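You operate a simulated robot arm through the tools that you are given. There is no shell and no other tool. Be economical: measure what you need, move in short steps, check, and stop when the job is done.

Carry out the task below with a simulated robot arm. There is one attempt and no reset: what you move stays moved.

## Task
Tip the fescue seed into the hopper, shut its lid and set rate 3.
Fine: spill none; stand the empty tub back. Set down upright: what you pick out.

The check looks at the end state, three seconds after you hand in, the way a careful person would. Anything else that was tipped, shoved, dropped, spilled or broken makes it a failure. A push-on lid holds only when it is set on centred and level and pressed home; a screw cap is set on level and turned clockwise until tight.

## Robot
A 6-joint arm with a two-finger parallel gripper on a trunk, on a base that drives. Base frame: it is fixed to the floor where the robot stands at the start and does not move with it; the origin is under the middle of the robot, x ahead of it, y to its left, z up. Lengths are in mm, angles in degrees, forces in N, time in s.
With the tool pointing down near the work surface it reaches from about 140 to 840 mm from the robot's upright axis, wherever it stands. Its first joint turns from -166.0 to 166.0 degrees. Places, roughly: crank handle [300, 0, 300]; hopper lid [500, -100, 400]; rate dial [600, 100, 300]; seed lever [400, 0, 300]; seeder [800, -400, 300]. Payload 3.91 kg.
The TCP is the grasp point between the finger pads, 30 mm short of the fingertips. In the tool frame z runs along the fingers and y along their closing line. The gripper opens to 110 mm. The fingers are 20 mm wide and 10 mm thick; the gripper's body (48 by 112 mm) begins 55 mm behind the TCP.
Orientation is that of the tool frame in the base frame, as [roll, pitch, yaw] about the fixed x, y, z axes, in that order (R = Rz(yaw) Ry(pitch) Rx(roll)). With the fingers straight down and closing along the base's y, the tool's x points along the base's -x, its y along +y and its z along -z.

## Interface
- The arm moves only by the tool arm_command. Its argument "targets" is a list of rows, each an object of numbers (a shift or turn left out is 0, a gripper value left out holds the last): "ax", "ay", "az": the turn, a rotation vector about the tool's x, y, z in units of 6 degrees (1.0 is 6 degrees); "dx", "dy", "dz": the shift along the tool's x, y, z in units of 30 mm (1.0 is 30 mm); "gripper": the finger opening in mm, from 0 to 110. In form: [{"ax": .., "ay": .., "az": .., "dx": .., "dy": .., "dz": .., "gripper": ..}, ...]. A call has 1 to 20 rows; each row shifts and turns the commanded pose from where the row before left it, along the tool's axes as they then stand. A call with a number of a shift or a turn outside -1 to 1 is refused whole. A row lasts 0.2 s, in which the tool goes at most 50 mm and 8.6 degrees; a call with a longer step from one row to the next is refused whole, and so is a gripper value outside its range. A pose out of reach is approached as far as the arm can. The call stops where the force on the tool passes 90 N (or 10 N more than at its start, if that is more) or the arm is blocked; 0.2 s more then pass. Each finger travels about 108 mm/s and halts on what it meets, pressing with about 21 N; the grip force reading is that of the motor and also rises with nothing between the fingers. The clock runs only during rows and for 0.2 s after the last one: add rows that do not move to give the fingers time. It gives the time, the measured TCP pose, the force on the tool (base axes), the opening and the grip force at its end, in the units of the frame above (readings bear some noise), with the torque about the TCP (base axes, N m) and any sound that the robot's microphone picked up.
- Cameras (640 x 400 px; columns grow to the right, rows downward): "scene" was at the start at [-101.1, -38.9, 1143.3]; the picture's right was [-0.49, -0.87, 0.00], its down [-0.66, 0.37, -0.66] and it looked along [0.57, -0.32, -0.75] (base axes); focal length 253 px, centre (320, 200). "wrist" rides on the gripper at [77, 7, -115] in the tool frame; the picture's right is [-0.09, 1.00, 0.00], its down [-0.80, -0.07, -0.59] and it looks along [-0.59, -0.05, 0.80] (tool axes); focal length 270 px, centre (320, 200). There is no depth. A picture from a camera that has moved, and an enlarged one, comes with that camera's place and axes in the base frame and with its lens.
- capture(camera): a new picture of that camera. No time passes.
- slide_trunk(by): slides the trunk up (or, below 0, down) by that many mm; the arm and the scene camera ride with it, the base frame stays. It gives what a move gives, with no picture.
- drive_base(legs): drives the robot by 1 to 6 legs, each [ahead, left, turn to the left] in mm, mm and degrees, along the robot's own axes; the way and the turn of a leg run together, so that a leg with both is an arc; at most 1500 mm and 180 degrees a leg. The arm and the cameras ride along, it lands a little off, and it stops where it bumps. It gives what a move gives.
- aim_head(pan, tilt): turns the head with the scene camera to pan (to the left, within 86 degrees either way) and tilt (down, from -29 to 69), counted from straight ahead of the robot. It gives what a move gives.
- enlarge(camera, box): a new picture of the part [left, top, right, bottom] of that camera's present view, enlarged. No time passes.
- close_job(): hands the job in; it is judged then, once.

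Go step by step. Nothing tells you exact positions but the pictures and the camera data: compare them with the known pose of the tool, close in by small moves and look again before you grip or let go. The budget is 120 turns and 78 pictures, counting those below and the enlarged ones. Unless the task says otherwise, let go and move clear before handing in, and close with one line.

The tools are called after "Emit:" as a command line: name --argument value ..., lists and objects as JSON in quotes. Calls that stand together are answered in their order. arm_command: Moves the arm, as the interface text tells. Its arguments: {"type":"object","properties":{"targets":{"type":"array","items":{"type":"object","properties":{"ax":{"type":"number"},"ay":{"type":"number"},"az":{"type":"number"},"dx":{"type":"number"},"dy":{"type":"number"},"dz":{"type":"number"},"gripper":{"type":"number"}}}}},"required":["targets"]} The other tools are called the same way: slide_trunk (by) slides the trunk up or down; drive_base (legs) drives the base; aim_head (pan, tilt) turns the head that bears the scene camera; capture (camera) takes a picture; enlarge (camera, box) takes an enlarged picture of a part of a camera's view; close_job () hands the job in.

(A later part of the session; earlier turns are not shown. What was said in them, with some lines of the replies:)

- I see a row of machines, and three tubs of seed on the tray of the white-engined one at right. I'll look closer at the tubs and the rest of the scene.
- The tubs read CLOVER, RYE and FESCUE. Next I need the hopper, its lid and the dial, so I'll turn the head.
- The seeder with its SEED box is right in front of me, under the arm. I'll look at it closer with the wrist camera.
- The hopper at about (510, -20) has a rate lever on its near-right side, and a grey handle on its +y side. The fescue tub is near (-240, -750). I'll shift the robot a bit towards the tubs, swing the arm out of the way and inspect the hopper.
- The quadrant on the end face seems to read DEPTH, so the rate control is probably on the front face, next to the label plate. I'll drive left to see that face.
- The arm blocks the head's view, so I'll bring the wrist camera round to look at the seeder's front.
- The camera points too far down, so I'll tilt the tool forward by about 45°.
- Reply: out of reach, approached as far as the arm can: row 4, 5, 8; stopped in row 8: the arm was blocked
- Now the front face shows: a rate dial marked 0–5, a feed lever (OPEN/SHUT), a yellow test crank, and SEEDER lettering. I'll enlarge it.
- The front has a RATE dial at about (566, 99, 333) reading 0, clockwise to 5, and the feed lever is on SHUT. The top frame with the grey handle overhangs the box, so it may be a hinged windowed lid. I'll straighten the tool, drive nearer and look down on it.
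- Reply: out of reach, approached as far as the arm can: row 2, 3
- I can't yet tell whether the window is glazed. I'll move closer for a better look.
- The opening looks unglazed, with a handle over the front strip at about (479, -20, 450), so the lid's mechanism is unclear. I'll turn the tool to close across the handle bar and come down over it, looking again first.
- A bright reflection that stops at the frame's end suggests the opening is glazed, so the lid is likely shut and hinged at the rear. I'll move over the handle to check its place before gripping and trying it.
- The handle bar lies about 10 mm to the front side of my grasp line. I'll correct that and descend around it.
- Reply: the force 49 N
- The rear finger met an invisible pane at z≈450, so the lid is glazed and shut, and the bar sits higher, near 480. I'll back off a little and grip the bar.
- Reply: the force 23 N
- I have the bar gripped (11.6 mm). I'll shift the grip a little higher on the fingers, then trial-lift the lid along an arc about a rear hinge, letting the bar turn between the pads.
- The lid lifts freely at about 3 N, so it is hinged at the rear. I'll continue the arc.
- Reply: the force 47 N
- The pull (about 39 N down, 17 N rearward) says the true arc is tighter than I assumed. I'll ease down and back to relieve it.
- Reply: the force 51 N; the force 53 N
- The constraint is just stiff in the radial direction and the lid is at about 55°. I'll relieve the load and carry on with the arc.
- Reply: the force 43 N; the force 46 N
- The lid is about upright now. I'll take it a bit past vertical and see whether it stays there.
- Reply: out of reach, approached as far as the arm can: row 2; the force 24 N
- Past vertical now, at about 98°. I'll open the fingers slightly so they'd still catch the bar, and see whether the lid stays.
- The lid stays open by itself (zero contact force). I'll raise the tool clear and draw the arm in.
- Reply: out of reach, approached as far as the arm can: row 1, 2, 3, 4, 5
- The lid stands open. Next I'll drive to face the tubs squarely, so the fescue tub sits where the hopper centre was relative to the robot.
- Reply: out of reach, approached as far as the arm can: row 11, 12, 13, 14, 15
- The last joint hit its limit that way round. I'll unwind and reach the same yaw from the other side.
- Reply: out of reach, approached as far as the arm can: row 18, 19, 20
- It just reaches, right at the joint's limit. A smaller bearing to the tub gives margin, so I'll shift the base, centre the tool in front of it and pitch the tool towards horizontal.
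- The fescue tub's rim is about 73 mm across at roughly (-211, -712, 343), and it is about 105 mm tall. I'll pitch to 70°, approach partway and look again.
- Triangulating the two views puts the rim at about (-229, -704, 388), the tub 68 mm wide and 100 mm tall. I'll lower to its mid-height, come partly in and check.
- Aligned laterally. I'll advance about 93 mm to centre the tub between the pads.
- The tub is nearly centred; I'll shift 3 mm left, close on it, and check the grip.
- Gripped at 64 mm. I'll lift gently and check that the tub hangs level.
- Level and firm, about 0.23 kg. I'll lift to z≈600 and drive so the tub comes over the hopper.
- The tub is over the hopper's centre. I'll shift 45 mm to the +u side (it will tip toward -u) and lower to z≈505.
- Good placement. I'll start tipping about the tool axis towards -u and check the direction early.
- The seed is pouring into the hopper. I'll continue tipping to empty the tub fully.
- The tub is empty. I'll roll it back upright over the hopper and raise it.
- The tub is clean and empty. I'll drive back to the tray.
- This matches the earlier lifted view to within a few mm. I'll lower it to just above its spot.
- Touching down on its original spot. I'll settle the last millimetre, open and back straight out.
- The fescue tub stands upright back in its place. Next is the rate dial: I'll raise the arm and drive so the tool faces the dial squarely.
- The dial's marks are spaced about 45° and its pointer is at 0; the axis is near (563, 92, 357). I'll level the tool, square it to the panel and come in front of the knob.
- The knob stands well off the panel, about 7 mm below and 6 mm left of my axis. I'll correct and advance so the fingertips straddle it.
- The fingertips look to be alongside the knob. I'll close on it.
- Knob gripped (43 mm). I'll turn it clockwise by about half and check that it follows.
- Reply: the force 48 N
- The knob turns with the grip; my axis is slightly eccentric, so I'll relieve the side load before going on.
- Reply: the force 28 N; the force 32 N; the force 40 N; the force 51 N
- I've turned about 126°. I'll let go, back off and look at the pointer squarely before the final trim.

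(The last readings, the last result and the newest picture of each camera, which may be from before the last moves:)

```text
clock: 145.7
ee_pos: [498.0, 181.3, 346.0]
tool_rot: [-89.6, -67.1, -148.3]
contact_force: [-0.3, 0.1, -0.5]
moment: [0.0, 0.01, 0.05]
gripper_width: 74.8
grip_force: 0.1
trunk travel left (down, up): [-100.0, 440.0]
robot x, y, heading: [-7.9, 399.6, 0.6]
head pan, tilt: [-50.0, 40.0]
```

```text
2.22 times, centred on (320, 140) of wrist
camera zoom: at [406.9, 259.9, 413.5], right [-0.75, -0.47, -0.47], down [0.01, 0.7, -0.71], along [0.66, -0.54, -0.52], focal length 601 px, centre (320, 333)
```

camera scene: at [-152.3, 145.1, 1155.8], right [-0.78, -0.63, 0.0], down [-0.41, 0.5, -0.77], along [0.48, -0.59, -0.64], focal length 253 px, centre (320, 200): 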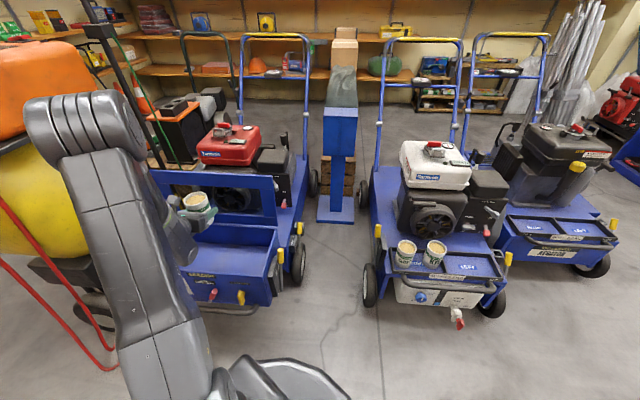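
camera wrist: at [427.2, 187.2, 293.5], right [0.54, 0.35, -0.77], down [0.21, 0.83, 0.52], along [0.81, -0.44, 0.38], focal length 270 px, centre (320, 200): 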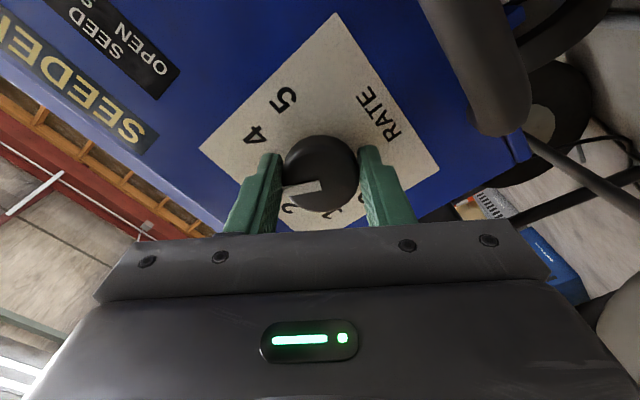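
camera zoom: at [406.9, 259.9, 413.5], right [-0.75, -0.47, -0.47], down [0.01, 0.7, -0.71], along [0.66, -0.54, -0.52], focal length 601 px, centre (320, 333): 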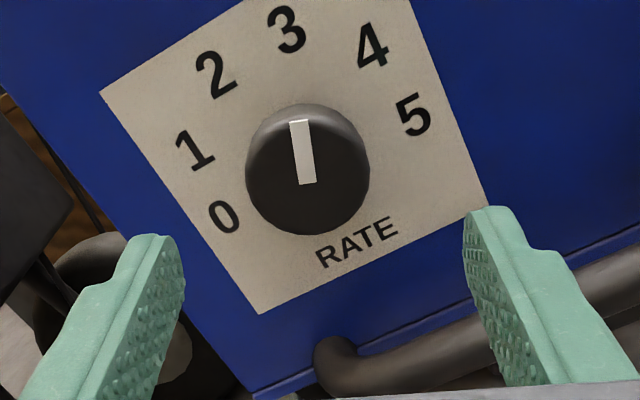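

The pointer lines up with 3 within a degree or two, so the rate is set. Now I'll back off, raise the arm and turn the tool downwards to close the lid.

Emit:
arm_command --targets '[{"dz": -0.9}, {"dz": -0.9}, {"dz": -0.9}, {"az": -1}, {"az": -1}, {"az": -1}, {"az": -0.9}, {"dx": 1, "dz": -0.2}, {"dx": 1, "dz": -0.2}, {"dx": 1, "dz": -0.2}, {"dx": 1}, {"dx": 1}, {"dx": 1}, {"dx": 1}, {"dx": 1}, {"dx": 1}, {"dx": 1}]'

Emit:
arm_command --targets '[{"ay": -1}, {"ay": -1}, {"ay": -1}, {"ay": -1}, {"ay": -1}, {"ay": -1}, {"ay": -1}, {"ay": -1}, {"ay": -1}, {"ay": -1}, {"ay": -1}, {"ay": -1}, {"ay": -1}, {"ay": -1}, {"ay": -1}]'

Emit:
arm_command --targets '[{"az": 1}, {"az": 1}, {"az": 1}, {"az": 1}, {"az": 1}, {"az": 1}, {"az": 1}, {"az": 1}, {"az": 1}, {"az": 1}, {"az": 1}, {"az": 1}, {"az": 1}, {"az": 1}, {"az": 1}]'

```text
clock: 149.3
ee_pos: [447.7, 270.0, 645.3]
tool_rot: [70.5, -89.6, 51.4]
contact_force: [0.2, 0.3, 0.2]
moment: [0.01, -0.03, 0.02]
gripper_width: 75.0
grip_force: 0.1
trunk travel left (down, up): [-100.0, 440.0]
robot x, y, heading: [-8.3, 402.6, 0.6]
head pan, tilt: [-50.0, 40.0]
```

```text
clock: 152.5
ee_pos: [446.3, 268.2, 644.8]
tool_rot: [179.6, -0.1, -58.0]
contact_force: [-0.1, 0.6, 0.4]
moment: [0.03, 0.01, -0.01]
gripper_width: 74.9
grip_force: 0.0
trunk travel left (down, up): [-100.0, 440.0]
robot x, y, heading: [-12.0, 397.9, 0.8]
head pan, tilt: [-50.0, 40.0]
```

```text
clock: 155.7
ee_pos: [447.7, 269.3, 644.6]
tool_rot: [-179.8, -0.3, -148.2]
contact_force: [-0.1, 0.1, -0.3]
moment: [0.02, 0.01, 0.02]
gripper_width: 75.1
grip_force: 0.1
trunk travel left (down, up): [-100.0, 440.0]
robot x, y, heading: [-7.4, 406.1, 0.8]
head pan, tilt: [-50.0, 40.0]
```

Emit:
arm_command --targets '[{"dz": -0.9, "dx": 0.5, "dy": 0.55}, {"dz": -0.9, "dx": 0.5, "dy": 0.55}, {"dz": -0.9, "dx": 0.5, "dy": 0.55}, {"dz": -0.9, "dx": 0.5, "dy": 0.55}, {"dz": -0.9, "dx": 0.5, "dy": 0.5}, {"dz": -0.5, "dx": 0.4, "dy": 0.5}]'

Emit:
drive_base --legs '[[-8, -462, -0.7]]'

Emit:
aim_head --pan 25 --tilt 45

Emit:
capture --camera "wrist"

```text
clock: 157.1
ee_pos: [323.5, 300.4, 797.1]
tool_rot: [-179.8, -0.5, -148.2]
contact_force: [0.1, 1.1, -1.0]
moment: [0.0, 0.03, -0.01]
gripper_width: 75.1
grip_force: 0.0
trunk travel left (down, up): [-100.0, 440.0]
robot x, y, heading: [-8.9, 400.8, 0.8]
head pan, tilt: [-50.0, 40.0]
```

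```text
clock: 159.9
ee_pos: [316.8, -167.5, 798.1]
tool_rot: [-179.8, -0.4, -148.9]
contact_force: [0.2, -0.7, 0.5]
moment: [0.0, -0.01, -0.01]
gripper_width: 75.2
grip_force: 0.1
trunk travel left (down, up): [-100.0, 440.0]
robot x, y, heading: [-14.3, -63.8, -0.1]
head pan, tilt: [-50.0, 40.0]
```

```text
clock: 161.3
ee_pos: [316.2, -167.6, 797.1]
tool_rot: [-179.9, -0.4, -148.8]
contact_force: [-0.5, -0.5, 0.4]
moment: [0.02, -0.02, -0.01]
gripper_width: 74.9
grip_force: 0.0
trunk travel left (down, up): [-100.0, 440.0]
robot x, y, heading: [-20.0, -63.4, -0.0]
head pan, tilt: [25.0, 45.0]
```

```text
12 pictures are left
camera wrist: at [248.5, -202.3, 911.9], right [-0.44, 0.9, 0.0], down [0.72, 0.36, 0.59], along [0.53, 0.26, -0.81], focal length 270 px, centre (320, 200)
```

wrist: 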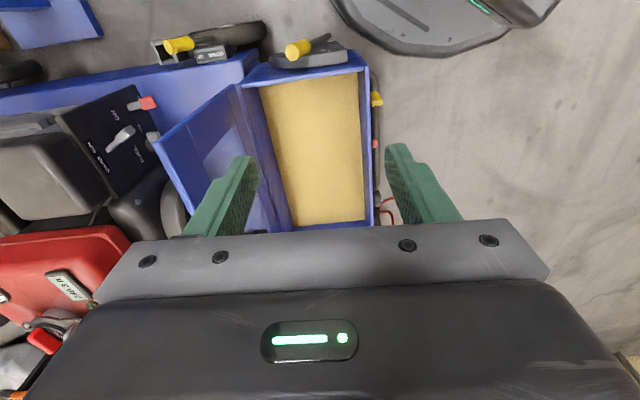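

The seed lies neatly in the hopper with nothing spilled. I'll move above the handle of the open lid.

Emit:
arm_command --targets '[{"az": -0.65, "gripper": 40}, {"dx": -0.73, "dy": -0.73}, {"dx": -0.73, "dy": -0.73}, {"dx": -0.73, "dy": -0.73}, {"dx": -0.73, "dy": -0.73}, {"dx": -0.73, "dy": -0.73}, {"dx": -0.73, "dy": -0.73}, {"dx": -0.73, "dy": -0.73}, {"dx": -0.73, "dy": -0.73}, {"dx": -0.73, "dy": -0.73}, {"dx": -0.6, "dy": -0.7, "dz": 0.6}, {"dz": 0.6}, {}]'

Emit:
capture --camera "wrist"

```text
clock: 164.2
ee_pos: [617.5, -224.5, 760.0]
tool_rot: [-179.9, -0.3, -144.9]
contact_force: [-0.2, -0.8, -0.4]
moment: [-0.02, -0.03, 0.02]
gripper_width: 40.2
grip_force: 0.0
trunk travel left (down, up): [-100.0, 440.0]
robot x, y, heading: [-16.1, -66.6, 0.0]
head pan, tilt: [25.0, 45.0]
```

```text
11 pictures are left
camera wrist: at [551.5, -262.4, 874.7], right [-0.5, 0.87, 0.0], down [0.7, 0.41, 0.59], along [0.51, 0.29, -0.81], focal length 270 px, centre (320, 200)
```

wrist: 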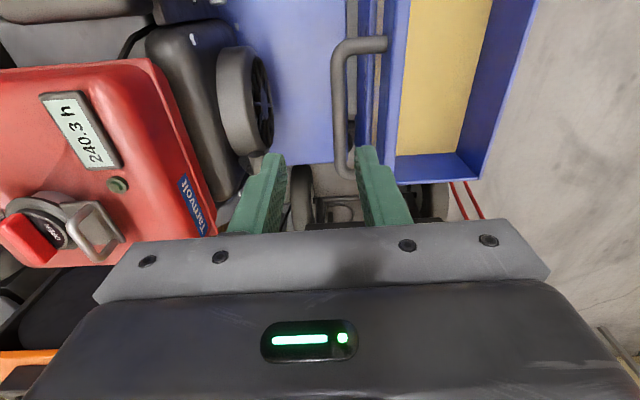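

The bar sits about 18 mm to the front of my grasp line. I'll correct and descend around it.

Emit:
arm_command --targets '[{"dy": 0.6, "gripper": 36}, {"dz": 0.7}, {"dz": 0.7}, {"dz": 0.6}, {}]'

Emit:
capture --camera "wrist"

```text
clock: 165.3
ee_pos: [606.3, -210.8, 700.3]
tool_rot: [-179.9, -0.4, -144.9]
contact_force: [-0.3, -0.2, -0.1]
moment: [0.01, -0.02, -0.02]
gripper_width: 35.9
grip_force: 0.0
trunk travel left (down, up): [-100.0, 440.0]
robot x, y, heading: [-16.6, -65.7, -0.1]
head pan, tilt: [25.0, 45.0]
```

```text
10 pictures are left
camera wrist: at [540.8, -249.1, 815.0], right [-0.5, 0.87, 0.0], down [0.7, 0.41, 0.59], along [0.51, 0.29, -0.81], focal length 270 px, centre (320, 200)
```

wrist: 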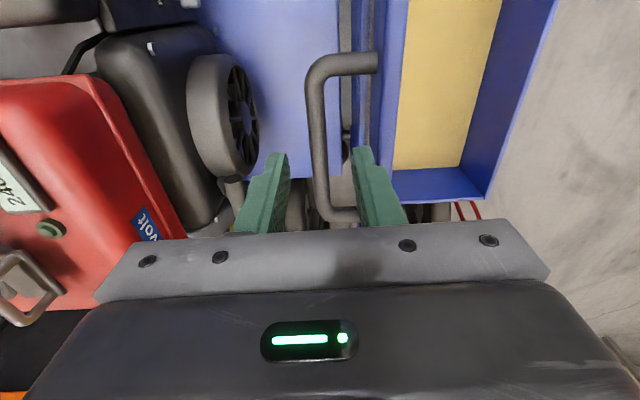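

Centred on the bar. I'll descend and grip it.

Emit:
arm_command --targets '[{"dz": 0.6}, {"dz": 0.5}, {"dz": 0.3}, {}, {"gripper": 22}, {"gripper": 5}, {"gripper": 5}, {}]'

```text
clock: 167.2
ee_pos: [607.2, -210.0, 658.1]
tool_rot: [-180.0, -0.5, -145.0]
contact_force: [0.9, 0.2, 1.6]
moment: [0.08, -0.12, -0.91]
gripper_width: 11.5
grip_force: 44.5
trunk travel left (down, up): [-100.0, 440.0]
robot x, y, heading: [-16.1, -60.9, -0.2]
head pan, tilt: [25.0, 45.0]
```

Gripped the bar. I'll swing the lid forward along the reverse arc, checking the force.

Emit:
arm_command --targets '[{"dy": 0.583, "dz": -0.117}, {"dy": 0.593, "dz": -0.063}, {"dy": 0.597, "dz": -0.017}, {"dy": 0.593, "dz": 0.04}, {}]'

```text
clock: 168.3
ee_pos: [565.1, -148.3, 663.2]
tool_rot: [-180.0, -0.4, -144.9]
contact_force: [-1.5, -0.3, 0.5]
moment: [0.09, -0.2, -0.92]
gripper_width: 11.7
grip_force: 44.9
trunk travel left (down, up): [-100.0, 440.0]
robot x, y, heading: [-15.3, -63.4, 0.2]
head pan, tilt: [25.0, 45.0]
```

Emit:
arm_command --targets '[{"dy": 0.59, "dz": 0.09}, {"dy": 0.58, "dz": 0.14}, {"dy": 0.563, "dz": 0.193}, {"dy": 0.547, "dz": 0.24}, {}]'

```text
clock: 169.6
ee_pos: [526.4, -91.9, 643.8]
tool_rot: [-179.9, -0.4, -144.8]
contact_force: [18.2, 9.4, -9.6]
moment: [0.26, -0.52, -0.92]
gripper_width: 11.8
grip_force: 45.0
trunk travel left (down, up): [-100.0, 440.0]
robot x, y, heading: [-15.2, -64.9, -0.1]
head pan, tilt: [25.0, 45.0]
```

Emit:
arm_command --targets '[{"dy": 0.523, "dz": 0.287, "dx": -0.07}, {"dy": 0.497, "dz": 0.33, "dx": -0.05}, {"dy": 0.463, "dz": 0.373, "dx": -0.03}, {"dy": 0.433, "dz": 0.41, "dx": -0.03}, {}]'

```text
clock: 170.8
ee_pos: [497.4, -47.9, 600.0]
tool_rot: [-179.9, -0.5, -145.0]
contact_force: [-9.3, 6.8, 5.6]
moment: [-0.18, 0.65, -0.9]
gripper_width: 12.2
grip_force: 44.9
trunk travel left (down, up): [-100.0, 440.0]
robot x, y, heading: [-13.5, -64.3, -0.2]
head pan, tilt: [25.0, 45.0]
```

Emit:
arm_command --targets '[{"dy": 0.393, "dz": 0.447}, {"dy": 0.353, "dz": 0.483}, {"dy": 0.307, "dz": 0.507}, {"dy": 0.267, "dz": 0.537}, {}]'

```text
clock: 171.9
ee_pos: [473.7, -13.4, 544.2]
tool_rot: [-179.9, -0.3, -144.9]
contact_force: [-8.9, 13.1, 2.8]
moment: [-0.03, 0.27, -0.88]
gripper_width: 11.9
grip_force: 45.2
trunk travel left (down, up): [-100.0, 440.0]
robot x, y, heading: [-19.3, -64.3, -0.3]
head pan, tilt: [25.0, 45.0]
```

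Emit:
arm_command --targets '[{"dy": 0.22, "dz": 0.553}, {"dy": 0.167, "dz": 0.573}, {"dy": 0.05, "dz": 0.25}, {}]'

Emit:
arm_command --targets '[{"dz": 0.2}, {"dz": 0.2}, {}]'

```text
clock: 172.9
ee_pos: [466.8, -3.6, 499.4]
tool_rot: [-179.8, -0.5, -144.7]
contact_force: [-4.3, 19.4, -0.5]
moment: [0.08, 0.04, -0.23]
gripper_width: 14.1
grip_force: 9.4
trunk travel left (down, up): [-100.0, 440.0]
robot x, y, heading: [-16.8, -61.8, 0.3]
head pan, tilt: [25.0, 45.0]
```

```text
clock: 173.8
ee_pos: [465.4, -2.0, 488.8]
tool_rot: [-179.8, -0.5, -144.9]
contact_force: [-14.2, 19.4, 12.5]
moment: [-0.01, 0.17, -0.21]
gripper_width: 16.6
grip_force: 11.4
trunk travel left (down, up): [-100.0, 440.0]
robot x, y, heading: [-11.1, -65.4, -0.2]
head pan, tilt: [25.0, 45.0]
```

Emit:
capture --camera "wrist"

```text
9 pictures are left
camera wrist: at [400.2, -41.2, 603.1], right [-0.5, 0.87, 0.0], down [0.7, 0.41, 0.59], along [0.51, 0.29, -0.81], focal length 270 px, centre (320, 200)
```

wrist: 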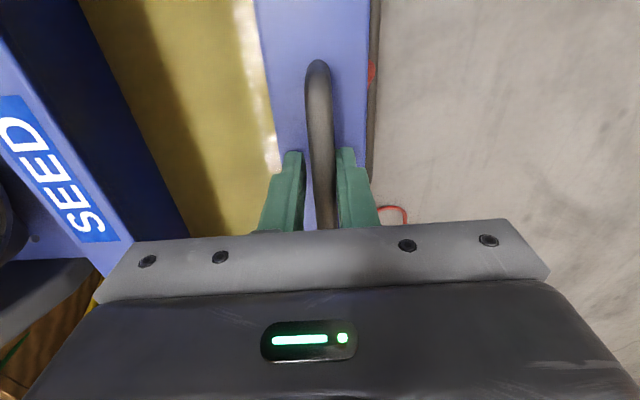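

The lid looks down. I'll release, rise, and press lightly on the front of the lid to make sure it is fully home.

Emit:
arm_command --targets '[{"gripper": 30}, {"gripper": 45}, {}, {"dz": -0.7}, {"dz": -0.7}, {"dz": -0.6, "gripper": 20}, {"gripper": 0}, {"gripper": 0}, {}]'

Emit:
capture --camera "wrist"

```text
clock: 175.8
ee_pos: [465.5, -3.0, 548.7]
tool_rot: [-179.9, -0.5, -144.9]
contact_force: [-0.5, -0.7, 0.7]
moment: [0.04, 0.04, -0.03]
gripper_width: 0.0
grip_force: 20.5
trunk travel left (down, up): [-100.0, 440.0]
robot x, y, heading: [-14.0, -65.6, 0.1]
head pan, tilt: [25.0, 45.0]
```

```text
8 pictures are left
camera wrist: at [400.9, -41.6, 663.1], right [-0.5, 0.87, 0.0], down [0.7, 0.41, 0.59], along [0.51, 0.29, -0.81], focal length 270 px, centre (320, 200)
```

wrist: 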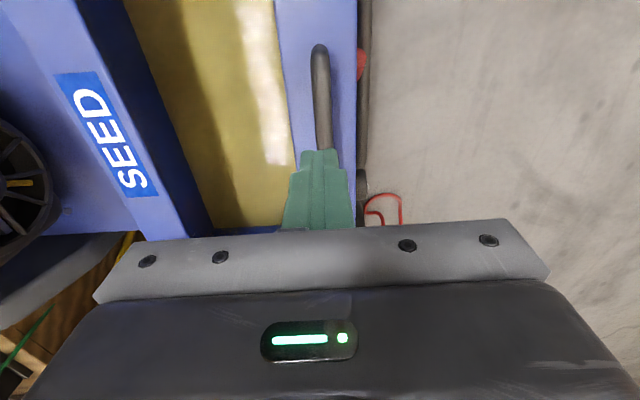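

Emit:
arm_command --targets '[{"dz": 0.5}, {"dz": 0.3}, {"dz": 0.15}, {}]'

Emit:
arm_command --targets '[{"dz": 0.12}, {"dz": 0.12}, {}]'

```text
clock: 176.8
ee_pos: [467.6, -1.7, 524.6]
tool_rot: [-179.6, 0.1, -144.7]
contact_force: [-6.7, -6.6, 60.2]
moment: [0.13, 0.09, -0.24]
gripper_width: 0.0
grip_force: 20.5
trunk travel left (down, up): [-100.0, 440.0]
robot x, y, heading: [-18.2, -63.5, -0.1]
head pan, tilt: [25.0, 45.0]
```

```text
clock: 177.2
ee_pos: [467.0, -3.2, 523.8]
tool_rot: [-179.4, 0.2, -144.8]
contact_force: [-20.3, -3.9, 63.0]
moment: [-0.06, 0.82, -0.06]
gripper_width: 0.0
grip_force: 20.6
trunk travel left (down, up): [-100.0, 440.0]
robot x, y, heading: [-14.0, -61.5, -0.3]
head pan, tilt: [25.0, 45.0]
stopped in row 2: the force on the tool passed its limit at 96 N (the readings are from after the stop); the commanded pose is now the measured one
```

The lid is firm under load, so it's down on its stop. I'll lift off, swing the arm clear and take verification pictures.

Emit:
arm_command --targets '[{"dz": -0.6}, {"dz": -0.9}, {"dz": -0.9}, {"dz": -0.9}, {"dz": -0.9}, {"dz": -0.9}, {"dz": -0.9, "dx": 0.5}, {"dx": 0.9, "dz": -0.3}, {"dx": 0.9}, {"dx": 0.9}, {"dx": 0.9}, {"dx": 0.9}]'

Emit:
capture --camera "wrist"

Emit:
aim_head --pan -25 --tilt 50

Emit:
capture --camera "scene"

```text
clock: 179.8
ee_pos: [345.2, -86.7, 708.0]
tool_rot: [-179.7, -0.2, -144.8]
contact_force: [0.0, -0.9, 0.1]
moment: [-0.02, 0.04, 0.02]
gripper_width: 0.0
grip_force: 20.9
trunk travel left (down, up): [-100.0, 440.0]
robot x, y, heading: [-16.2, -62.2, -0.3]
head pan, tilt: [25.0, 45.0]
```

```text
7 pictures are left
camera wrist: at [280.3, -125.3, 823.6], right [-0.5, 0.87, -0.01], down [0.69, 0.41, 0.59], along [0.52, 0.29, -0.8], focal length 270 px, centre (320, 200)
```

wrist: 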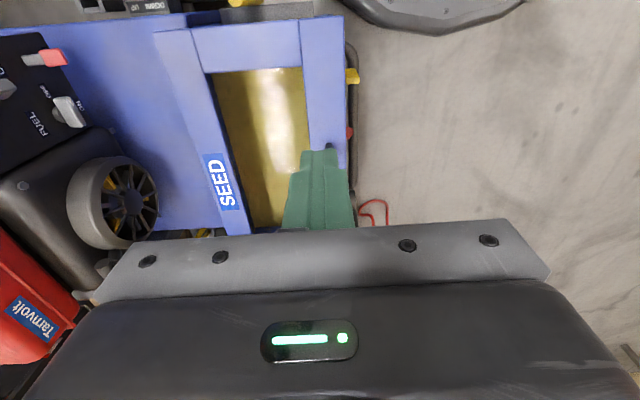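

```text
clock: 180.9
ee_pos: [345.9, -87.6, 708.7]
tool_rot: [-179.7, -0.1, -144.8]
contact_force: [0.3, 0.5, -0.5]
moment: [0.03, -0.02, -0.01]
gripper_width: 0.0
grip_force: 20.6
trunk travel left (down, up): [-100.0, 440.0]
robot x, y, heading: [-14.8, -61.3, -0.1]
head pan, tilt: [-25.0, 50.0]
```

```text
6 pictures are left
camera scene: at [-115.6, -97.0, 1141.7], right [-0.42, -0.91, 0.0], down [-0.69, 0.32, -0.64], along [0.58, -0.27, -0.77], focal length 253 px, centre (320, 200)
```

scene: 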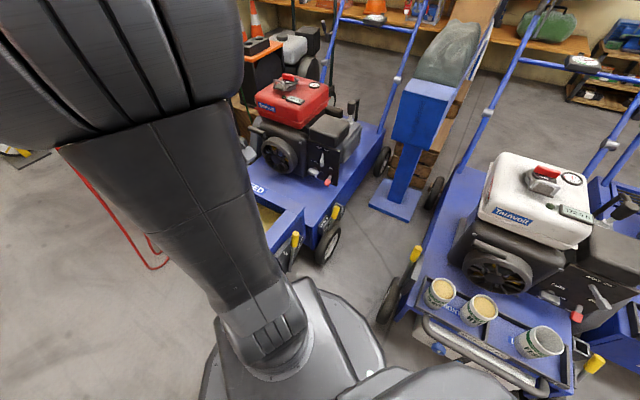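

The lid is shut with the seed under its window, the dial reads 3, and the empty fescue tub stands upright beside the untouched rye and clover. The arm is clear, so I'm handing in.

Emit:
close_job

```text
The job is handed in.
```

I tipped the fescue seed into the hopper with no spill in the pictures, shut the lid, set the rate dial to 3, and stood the empty tub back upright in its place.
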